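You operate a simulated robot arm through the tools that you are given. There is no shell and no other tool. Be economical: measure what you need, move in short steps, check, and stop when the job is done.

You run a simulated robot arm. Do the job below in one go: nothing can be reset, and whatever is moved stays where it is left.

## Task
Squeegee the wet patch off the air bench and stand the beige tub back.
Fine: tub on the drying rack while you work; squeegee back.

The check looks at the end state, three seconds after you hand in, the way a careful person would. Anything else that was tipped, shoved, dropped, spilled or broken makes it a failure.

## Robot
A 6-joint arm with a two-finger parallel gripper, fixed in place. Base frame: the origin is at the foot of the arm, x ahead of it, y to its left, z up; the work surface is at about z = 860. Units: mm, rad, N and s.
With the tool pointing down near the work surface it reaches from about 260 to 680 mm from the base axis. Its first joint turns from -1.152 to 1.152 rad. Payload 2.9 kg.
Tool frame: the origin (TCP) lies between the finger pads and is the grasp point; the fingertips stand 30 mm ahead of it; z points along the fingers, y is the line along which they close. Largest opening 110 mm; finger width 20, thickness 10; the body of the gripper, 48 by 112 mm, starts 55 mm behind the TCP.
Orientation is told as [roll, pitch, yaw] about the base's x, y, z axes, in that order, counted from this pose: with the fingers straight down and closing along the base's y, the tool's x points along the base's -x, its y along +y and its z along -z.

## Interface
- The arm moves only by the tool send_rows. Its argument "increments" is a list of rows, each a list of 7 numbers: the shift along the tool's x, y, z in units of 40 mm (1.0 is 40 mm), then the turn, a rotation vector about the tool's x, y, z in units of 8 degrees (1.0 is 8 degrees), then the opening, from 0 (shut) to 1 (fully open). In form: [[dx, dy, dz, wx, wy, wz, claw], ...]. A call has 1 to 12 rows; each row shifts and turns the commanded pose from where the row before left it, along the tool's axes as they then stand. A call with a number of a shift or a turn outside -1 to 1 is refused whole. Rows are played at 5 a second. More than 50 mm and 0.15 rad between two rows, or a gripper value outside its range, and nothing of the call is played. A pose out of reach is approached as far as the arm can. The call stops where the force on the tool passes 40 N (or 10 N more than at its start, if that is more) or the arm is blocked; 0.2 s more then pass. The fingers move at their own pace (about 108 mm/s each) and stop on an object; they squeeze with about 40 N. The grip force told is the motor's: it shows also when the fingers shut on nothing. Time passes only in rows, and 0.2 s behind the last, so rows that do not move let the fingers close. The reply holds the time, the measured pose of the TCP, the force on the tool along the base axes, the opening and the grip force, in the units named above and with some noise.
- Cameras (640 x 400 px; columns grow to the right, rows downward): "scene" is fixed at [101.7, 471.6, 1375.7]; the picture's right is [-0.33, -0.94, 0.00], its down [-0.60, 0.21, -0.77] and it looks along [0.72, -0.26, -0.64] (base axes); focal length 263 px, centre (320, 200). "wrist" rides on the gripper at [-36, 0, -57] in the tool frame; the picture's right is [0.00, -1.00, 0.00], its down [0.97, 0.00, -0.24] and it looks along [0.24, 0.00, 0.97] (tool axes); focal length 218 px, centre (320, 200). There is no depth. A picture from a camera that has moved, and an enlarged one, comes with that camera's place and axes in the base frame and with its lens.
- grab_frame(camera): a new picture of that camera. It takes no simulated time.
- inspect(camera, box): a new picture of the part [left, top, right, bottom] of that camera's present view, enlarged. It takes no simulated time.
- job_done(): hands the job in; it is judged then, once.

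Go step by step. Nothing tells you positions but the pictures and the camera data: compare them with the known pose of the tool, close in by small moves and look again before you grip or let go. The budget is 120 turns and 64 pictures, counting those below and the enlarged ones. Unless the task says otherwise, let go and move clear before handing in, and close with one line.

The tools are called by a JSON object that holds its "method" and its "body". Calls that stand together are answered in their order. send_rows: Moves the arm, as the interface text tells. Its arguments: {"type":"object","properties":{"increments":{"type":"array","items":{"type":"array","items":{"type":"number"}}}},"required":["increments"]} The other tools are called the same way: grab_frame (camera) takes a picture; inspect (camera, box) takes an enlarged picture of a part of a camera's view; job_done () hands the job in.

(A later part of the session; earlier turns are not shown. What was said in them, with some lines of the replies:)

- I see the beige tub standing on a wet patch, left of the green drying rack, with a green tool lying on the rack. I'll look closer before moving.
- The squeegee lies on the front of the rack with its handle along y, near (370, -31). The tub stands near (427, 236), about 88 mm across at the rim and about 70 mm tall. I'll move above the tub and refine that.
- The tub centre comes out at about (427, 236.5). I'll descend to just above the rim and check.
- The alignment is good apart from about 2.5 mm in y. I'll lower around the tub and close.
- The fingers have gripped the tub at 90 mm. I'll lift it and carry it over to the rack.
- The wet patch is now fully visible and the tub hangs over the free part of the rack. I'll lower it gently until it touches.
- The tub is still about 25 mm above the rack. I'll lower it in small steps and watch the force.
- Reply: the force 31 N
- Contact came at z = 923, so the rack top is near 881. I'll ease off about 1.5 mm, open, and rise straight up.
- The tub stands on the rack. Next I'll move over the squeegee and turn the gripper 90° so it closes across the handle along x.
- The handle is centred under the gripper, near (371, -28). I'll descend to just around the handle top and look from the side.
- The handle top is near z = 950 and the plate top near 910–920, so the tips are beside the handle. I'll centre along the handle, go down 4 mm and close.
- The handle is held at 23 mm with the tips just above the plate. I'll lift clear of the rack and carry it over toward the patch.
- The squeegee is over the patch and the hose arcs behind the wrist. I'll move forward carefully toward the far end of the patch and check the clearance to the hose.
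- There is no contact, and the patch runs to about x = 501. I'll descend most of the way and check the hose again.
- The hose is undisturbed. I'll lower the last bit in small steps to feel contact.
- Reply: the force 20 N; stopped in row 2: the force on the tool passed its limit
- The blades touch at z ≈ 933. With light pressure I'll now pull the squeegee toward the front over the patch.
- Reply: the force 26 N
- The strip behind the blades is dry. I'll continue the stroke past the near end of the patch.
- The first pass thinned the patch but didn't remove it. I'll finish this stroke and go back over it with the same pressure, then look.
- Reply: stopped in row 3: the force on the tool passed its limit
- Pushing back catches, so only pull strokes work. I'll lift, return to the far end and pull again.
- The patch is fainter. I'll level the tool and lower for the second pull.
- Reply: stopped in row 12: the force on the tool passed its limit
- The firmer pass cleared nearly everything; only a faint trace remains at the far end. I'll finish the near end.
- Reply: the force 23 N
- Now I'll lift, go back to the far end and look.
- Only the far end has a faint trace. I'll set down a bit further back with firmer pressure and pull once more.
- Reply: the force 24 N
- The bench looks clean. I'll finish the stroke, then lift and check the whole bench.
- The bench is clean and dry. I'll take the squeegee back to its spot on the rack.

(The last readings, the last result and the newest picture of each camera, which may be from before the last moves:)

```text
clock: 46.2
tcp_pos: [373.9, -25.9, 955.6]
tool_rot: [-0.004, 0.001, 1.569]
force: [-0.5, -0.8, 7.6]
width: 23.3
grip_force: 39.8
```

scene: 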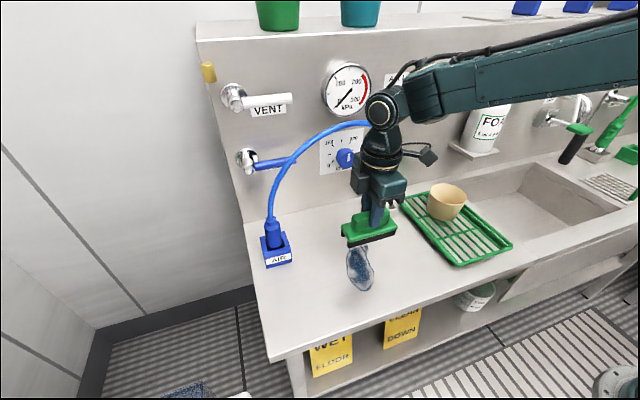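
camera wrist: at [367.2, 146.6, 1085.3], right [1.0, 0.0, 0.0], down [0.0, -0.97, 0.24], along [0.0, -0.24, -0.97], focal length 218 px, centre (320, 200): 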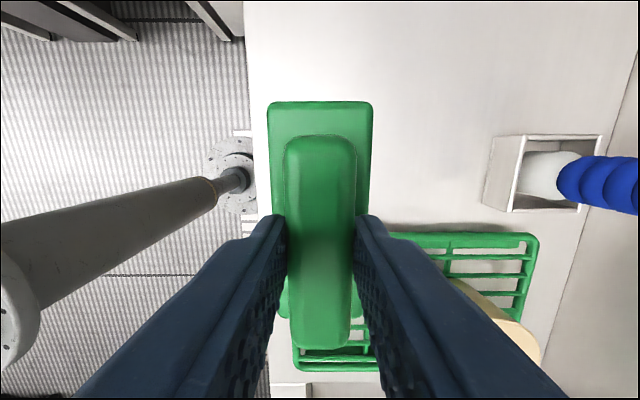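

The squeegee rests on the rack. I'll release it and rise.

{"method": "send_rows", "body": {"increments": [[0, 0, -0.02, 0, 0, 0, 0.1], [0, 0, 0, 0, 0, 0, 0.5], [0, 0, 0, 0, 0, 0, 0.5], [0, 0, -0.5, 0, 0, 0, 0.5], [0, 0, -0.9, 0, 0, 0, 0.5], [0, 0, -0.9, 0, 0, 0, 0.5], [0, 0, -0.5, 0, 0, 0, 0.5]]}}

{"method": "send_rows", "body": {"increments": [[0, 0, 0, 0, 0, 0.9375, 0.6], [0, 0, 0, 0, 0, 0.9375, 0.6], [0, 0, 0, 0, 0, 0.9375, 0.6], [0, 0, 0, 0, 0, 0.9375, 0.6], [0, 0, 0, 0, 0, 0.9375, 0.6], [0, 0, 0, 0, 0, 0.9375, 0.6], [0, 0, 0, 0, 0, 0.9375, 0.6], [0, 0, 0, 0, 0, 0.9375, 0.6], [0, 0, 0, 0, 0, 0.9375, 0.6], [0, 0, 0, 0, 0, 0.9375, 0.6], [0, 0, 0, 0, 0, 0.9375, 0.6], [0, 0, 0, 0, 0, 0.9375, 1]]}}

{"method": "send_rows", "body": {"increments": [[-0.8, 0, 0, 0, 0, 0, 1], [-0.8, 0, 0, 0, 0, 0, 1], [-0.8, 0, 0, 0, 0, 0, 1], [-0.8, 0, 0, 0, 0, 0, 1], [0, 0, 0.4, 0, 0, 0, 1]]}}

{"method": "grab_frame", "body": {"camera": "wrist"}}

{"method": "grab_frame", "body": {"camera": "scene"}}

```text
clock: 47.9
tcp_pos: [372.6, -27.2, 1066.8]
tool_rot: [0.0, -0.001, 1.572]
force: [-0.1, 0.1, 0.2]
width: 55.0
grip_force: 0.1
```

```text
clock: 50.5
tcp_pos: [372.0, -27.1, 1068.5]
tool_rot: [-0.001, -0.002, -0.003]
force: [-0.7, -0.5, -0.6]
width: 110.0
grip_force: 0.0
```

```text
clock: 51.6
tcp_pos: [500.2, -28.3, 1053.4]
tool_rot: [0.001, -0.002, 0.0]
force: [0.2, -0.2, -0.1]
width: 110.0
grip_force: 0.0
```

```text
27 pictures are left
camera wrist: at [536.1, -26.6, 1110.6], right [0.0, -1.0, 0.0], down [-0.97, 0.0, 0.24], along [-0.24, 0.0, -0.97], focal length 218 px, centre (320, 200)
```

wrist: 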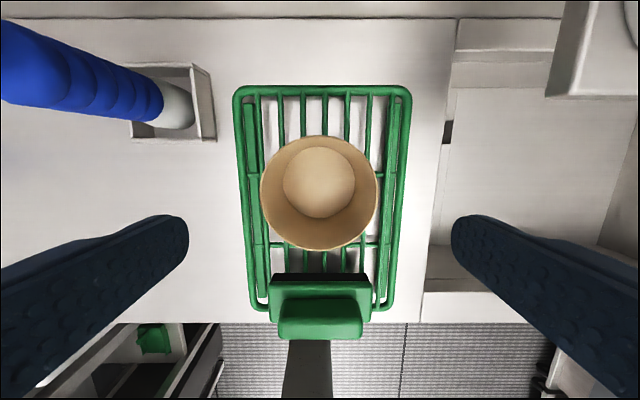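

```text
26 pictures are left
```

scene: 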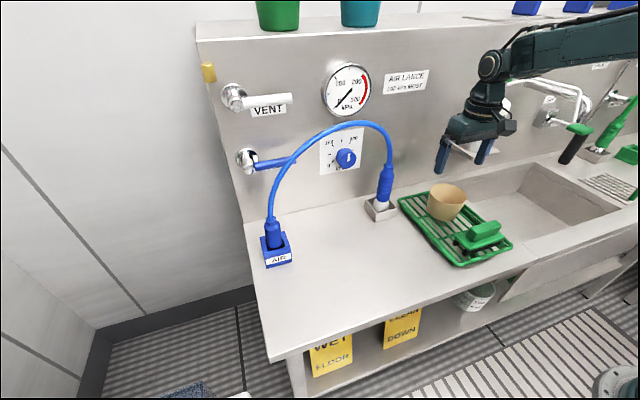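

The squeegee is back in place, and the tub is centred under the gripper. I'll descend and grip it again.

{"method": "send_rows", "body": {"increments": [[0, 0, 0.8, 0, 0, 0, 1], [0, 0, 0.8, 0, 0, 0, 1], [0, 0, 0.8, 0, 0, 0, 1], [0, 0, 0.8, 0, 0, 0, 1], [0, 0, 0, 0, 0, 0, 0.6], [0, 0, 0, 0, 0, 0, 0.5], [0, 0, 0, 0, 0, 0, 0.5]]}}

```text
clock: 53.2
tcp_pos: [500.3, -28.3, 921.6]
tool_rot: [0.001, -0.001, 0.0]
force: [0.2, -1.2, -0.1]
width: 90.5
grip_force: 40.1
```

{"method": "send_rows", "body": {"increments": [[0, 0, -0.5, 0, 0, 0, 0.5], [0, 0, -1, 0, 0, 0, 0.5], [0, 0, -1, 0, 0, 0, 0.5], [0.8, 0.3, 0, 0, 0, 0, 0.5], [0.6, 0.8, 0, 0, 0, 0, 0.5], [0.38, 1, 0, 0, 0, 0, 0.5], [0, 1, 0, 0, 0, 0, 0.5], [0, 1, 0, 0, 0, 0, 0.5], [0, 1, 0, 0, 0, 0, 0.5], [0, 1, 0, 0, 0, 0, 0.5], [0, 0.5, 0, 0, 0, 0, 0.5], [0, 0, 0, 0, 0, 0, 0.5]]}}

{"method": "send_rows", "body": {"increments": [[0, 0, 0.8, 0, 0, 0, 0.5], [0, 0, 0.8, 0, 0, 0, 0.5], [0, 0, 0.6, 0, 0, 0, 0.5], [0, 0, 0, 0, 0, 0, 0.5]]}}

{"method": "grab_frame", "body": {"camera": "scene"}}

```text
clock: 55.9
tcp_pos: [429.4, 237.0, 1024.1]
tool_rot: [-0.001, -0.002, -0.002]
force: [-0.5, -0.5, -1.3]
width: 90.8
grip_force: 40.3
```

```text
clock: 56.9
tcp_pos: [431.6, 234.5, 934.1]
tool_rot: [-0.002, -0.002, 0.0]
force: [-0.4, 0.6, -0.5]
width: 90.7
grip_force: 39.6
```

```text
25 pictures are left
```

scene: 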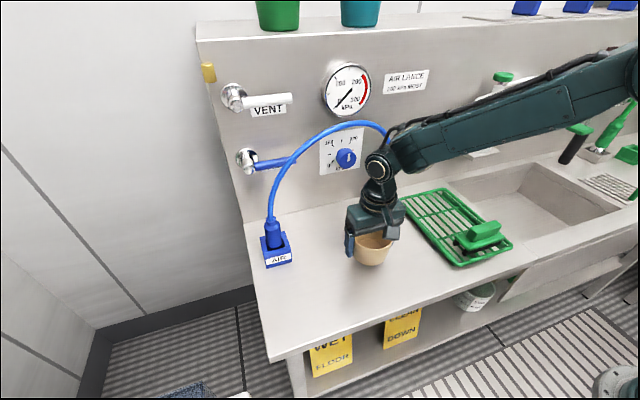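

The tub is over its old place. I'll lower it in small steps to contact.

{"method": "send_rows", "body": {"increments": [[0.05, 0, 0.5, 0, 0, 0, 0.5], [0, 0, 0.25, 0, 0, 0, 0.5], [0, 0, 0, 0, 0, 0, 0.5]]}}

{"method": "send_rows", "body": {"increments": [[0, 0, 0.05, 0, 0, 0, 0.5], [0, 0, 0, 0, 0, 0, 0.5]]}}

```text
clock: 57.6
tcp_pos: [428.3, 236.4, 905.8]
tool_rot: [0.0, -0.001, 0.0]
force: [-0.5, -0.4, -0.8]
width: 90.5
grip_force: 40.0
```

```text
clock: 58.2
tcp_pos: [426.8, 236.2, 903.5]
tool_rot: [0.001, -0.002, -0.001]
force: [0.2, -0.4, -0.9]
width: 90.7
grip_force: 40.1
```

{"method": "send_rows", "body": {"increments": [[0, 0, 0.04, 0, 0, 0, 0.5], [0, 0, 0, 0, 0, 0, 0.5]]}}

{"method": "send_rows", "body": {"increments": [[0, 0, 0.03, 0, 0, 0, 0.5], [0, 0, 0, 0, 0, 0, 0.5]]}}

```text
clock: 58.9
tcp_pos: [427.9, 236.9, 902.9]
tool_rot: [-0.002, -0.001, 0.0]
force: [-0.6, 0.0, -0.9]
width: 90.7
grip_force: 39.9
```

```text
clock: 59.5
tcp_pos: [427.6, 236.7, 901.3]
tool_rot: [-0.002, 0.0, 0.001]
force: [-1.1, 0.1, -1.0]
width: 90.8
grip_force: 39.8
```

{"method": "send_rows", "body": {"increments": [[0, 0, 0.03, 0, 0, 0, 0.5], [0, 0, 0, 0, 0, 0, 0.5]]}}

```text
clock: 60.0
tcp_pos: [427.9, 237.1, 899.3]
tool_rot: [0.0, -0.001, 0.0]
force: [0.5, 0.9, -0.3]
width: 90.8
grip_force: 40.4
```

{"method": "send_rows", "body": {"increments": [[0, 0, 0.03, 0, 0, 0, 0.5], [0, 0, 0, 0, 0, 0, 0.5]]}}

```text
clock: 60.6
tcp_pos: [427.3, 237.2, 899.7]
tool_rot: [0.0, -0.003, 0.0]
force: [-1.2, -0.2, 4.0]
width: 90.8
grip_force: 39.6
```

The tub is touching the bench. I'll release it, rise and check.

{"method": "send_rows", "body": {"increments": [[0, 0, 0, 0, 0, 0, 0.7], [0, 0, 0, 0, 0, 0, 1], [0, 0, 0, 0, 0, 0, 1], [0, 0, -0.5, 0, 0, 0, 1], [0, 0, -0.9, 0, 0, 0, 1], [0, 0, -0.9, 0, 0, 0, 1], [0, 0, -1, 0, 0, 0, 1], [0, 0, -1, 0, 0, 0, 1], [0.7, -0.7, -0.5, 0, 0, 0, 1], [0.7, -0.7, -0.5, 0, 0, 0, 1]]}}

{"method": "grab_frame", "body": {"camera": "wrist"}}

{"method": "inspect", "body": {"camera": "scene", "box": [230, 100, 550, 320]}}

```text
clock: 62.9
tcp_pos: [369.1, 181.2, 1116.0]
tool_rot: [-0.003, 0.001, 0.001]
force: [-0.8, 0.0, -0.6]
width: 109.8
grip_force: 0.0
```

```text
24 pictures are left
camera wrist: at [404.6, 182.4, 1173.0], right [0.0, -1.0, 0.0], down [-0.97, 0.0, 0.24], along [-0.24, 0.0, -0.97], focal length 218 px, centre (320, 200)
```

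wrist: 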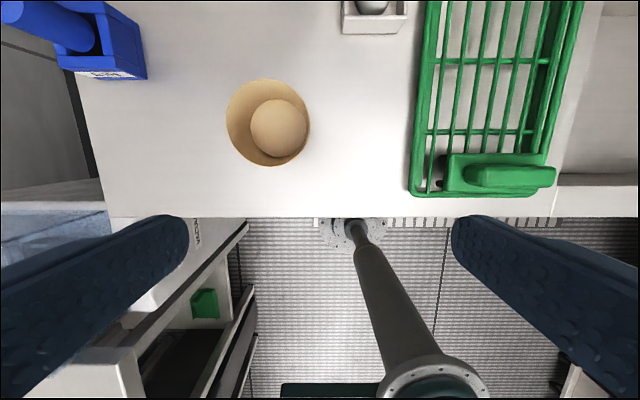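

```text
1.82 times, centred on (390, 210) of scene
camera zoom: at [101.7, 471.6, 1375.8], right [-0.33, -0.94, 0.0], down [-0.6, 0.21, -0.77], along [0.72, -0.26, -0.64], focal length 478 px, centre (193, 182)
```

zoom: 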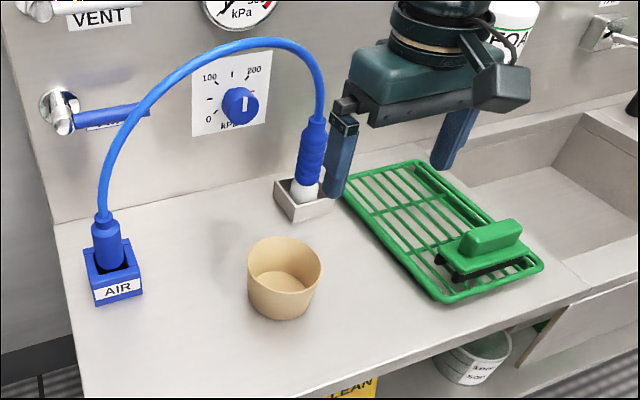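

The bench is clean, the tub stands upright in its old place, the squeegee is back on the rack, and the arm is clear, so I'm handing in.

{"method": "job_done", "body": {}}

```text
The job is handed in.
```

The wet patch is squeegeed off the air bench. The beige tub is back in its old place, the squeegee is back on the drying rack, and nothing else looked disturbed in the last pictures.
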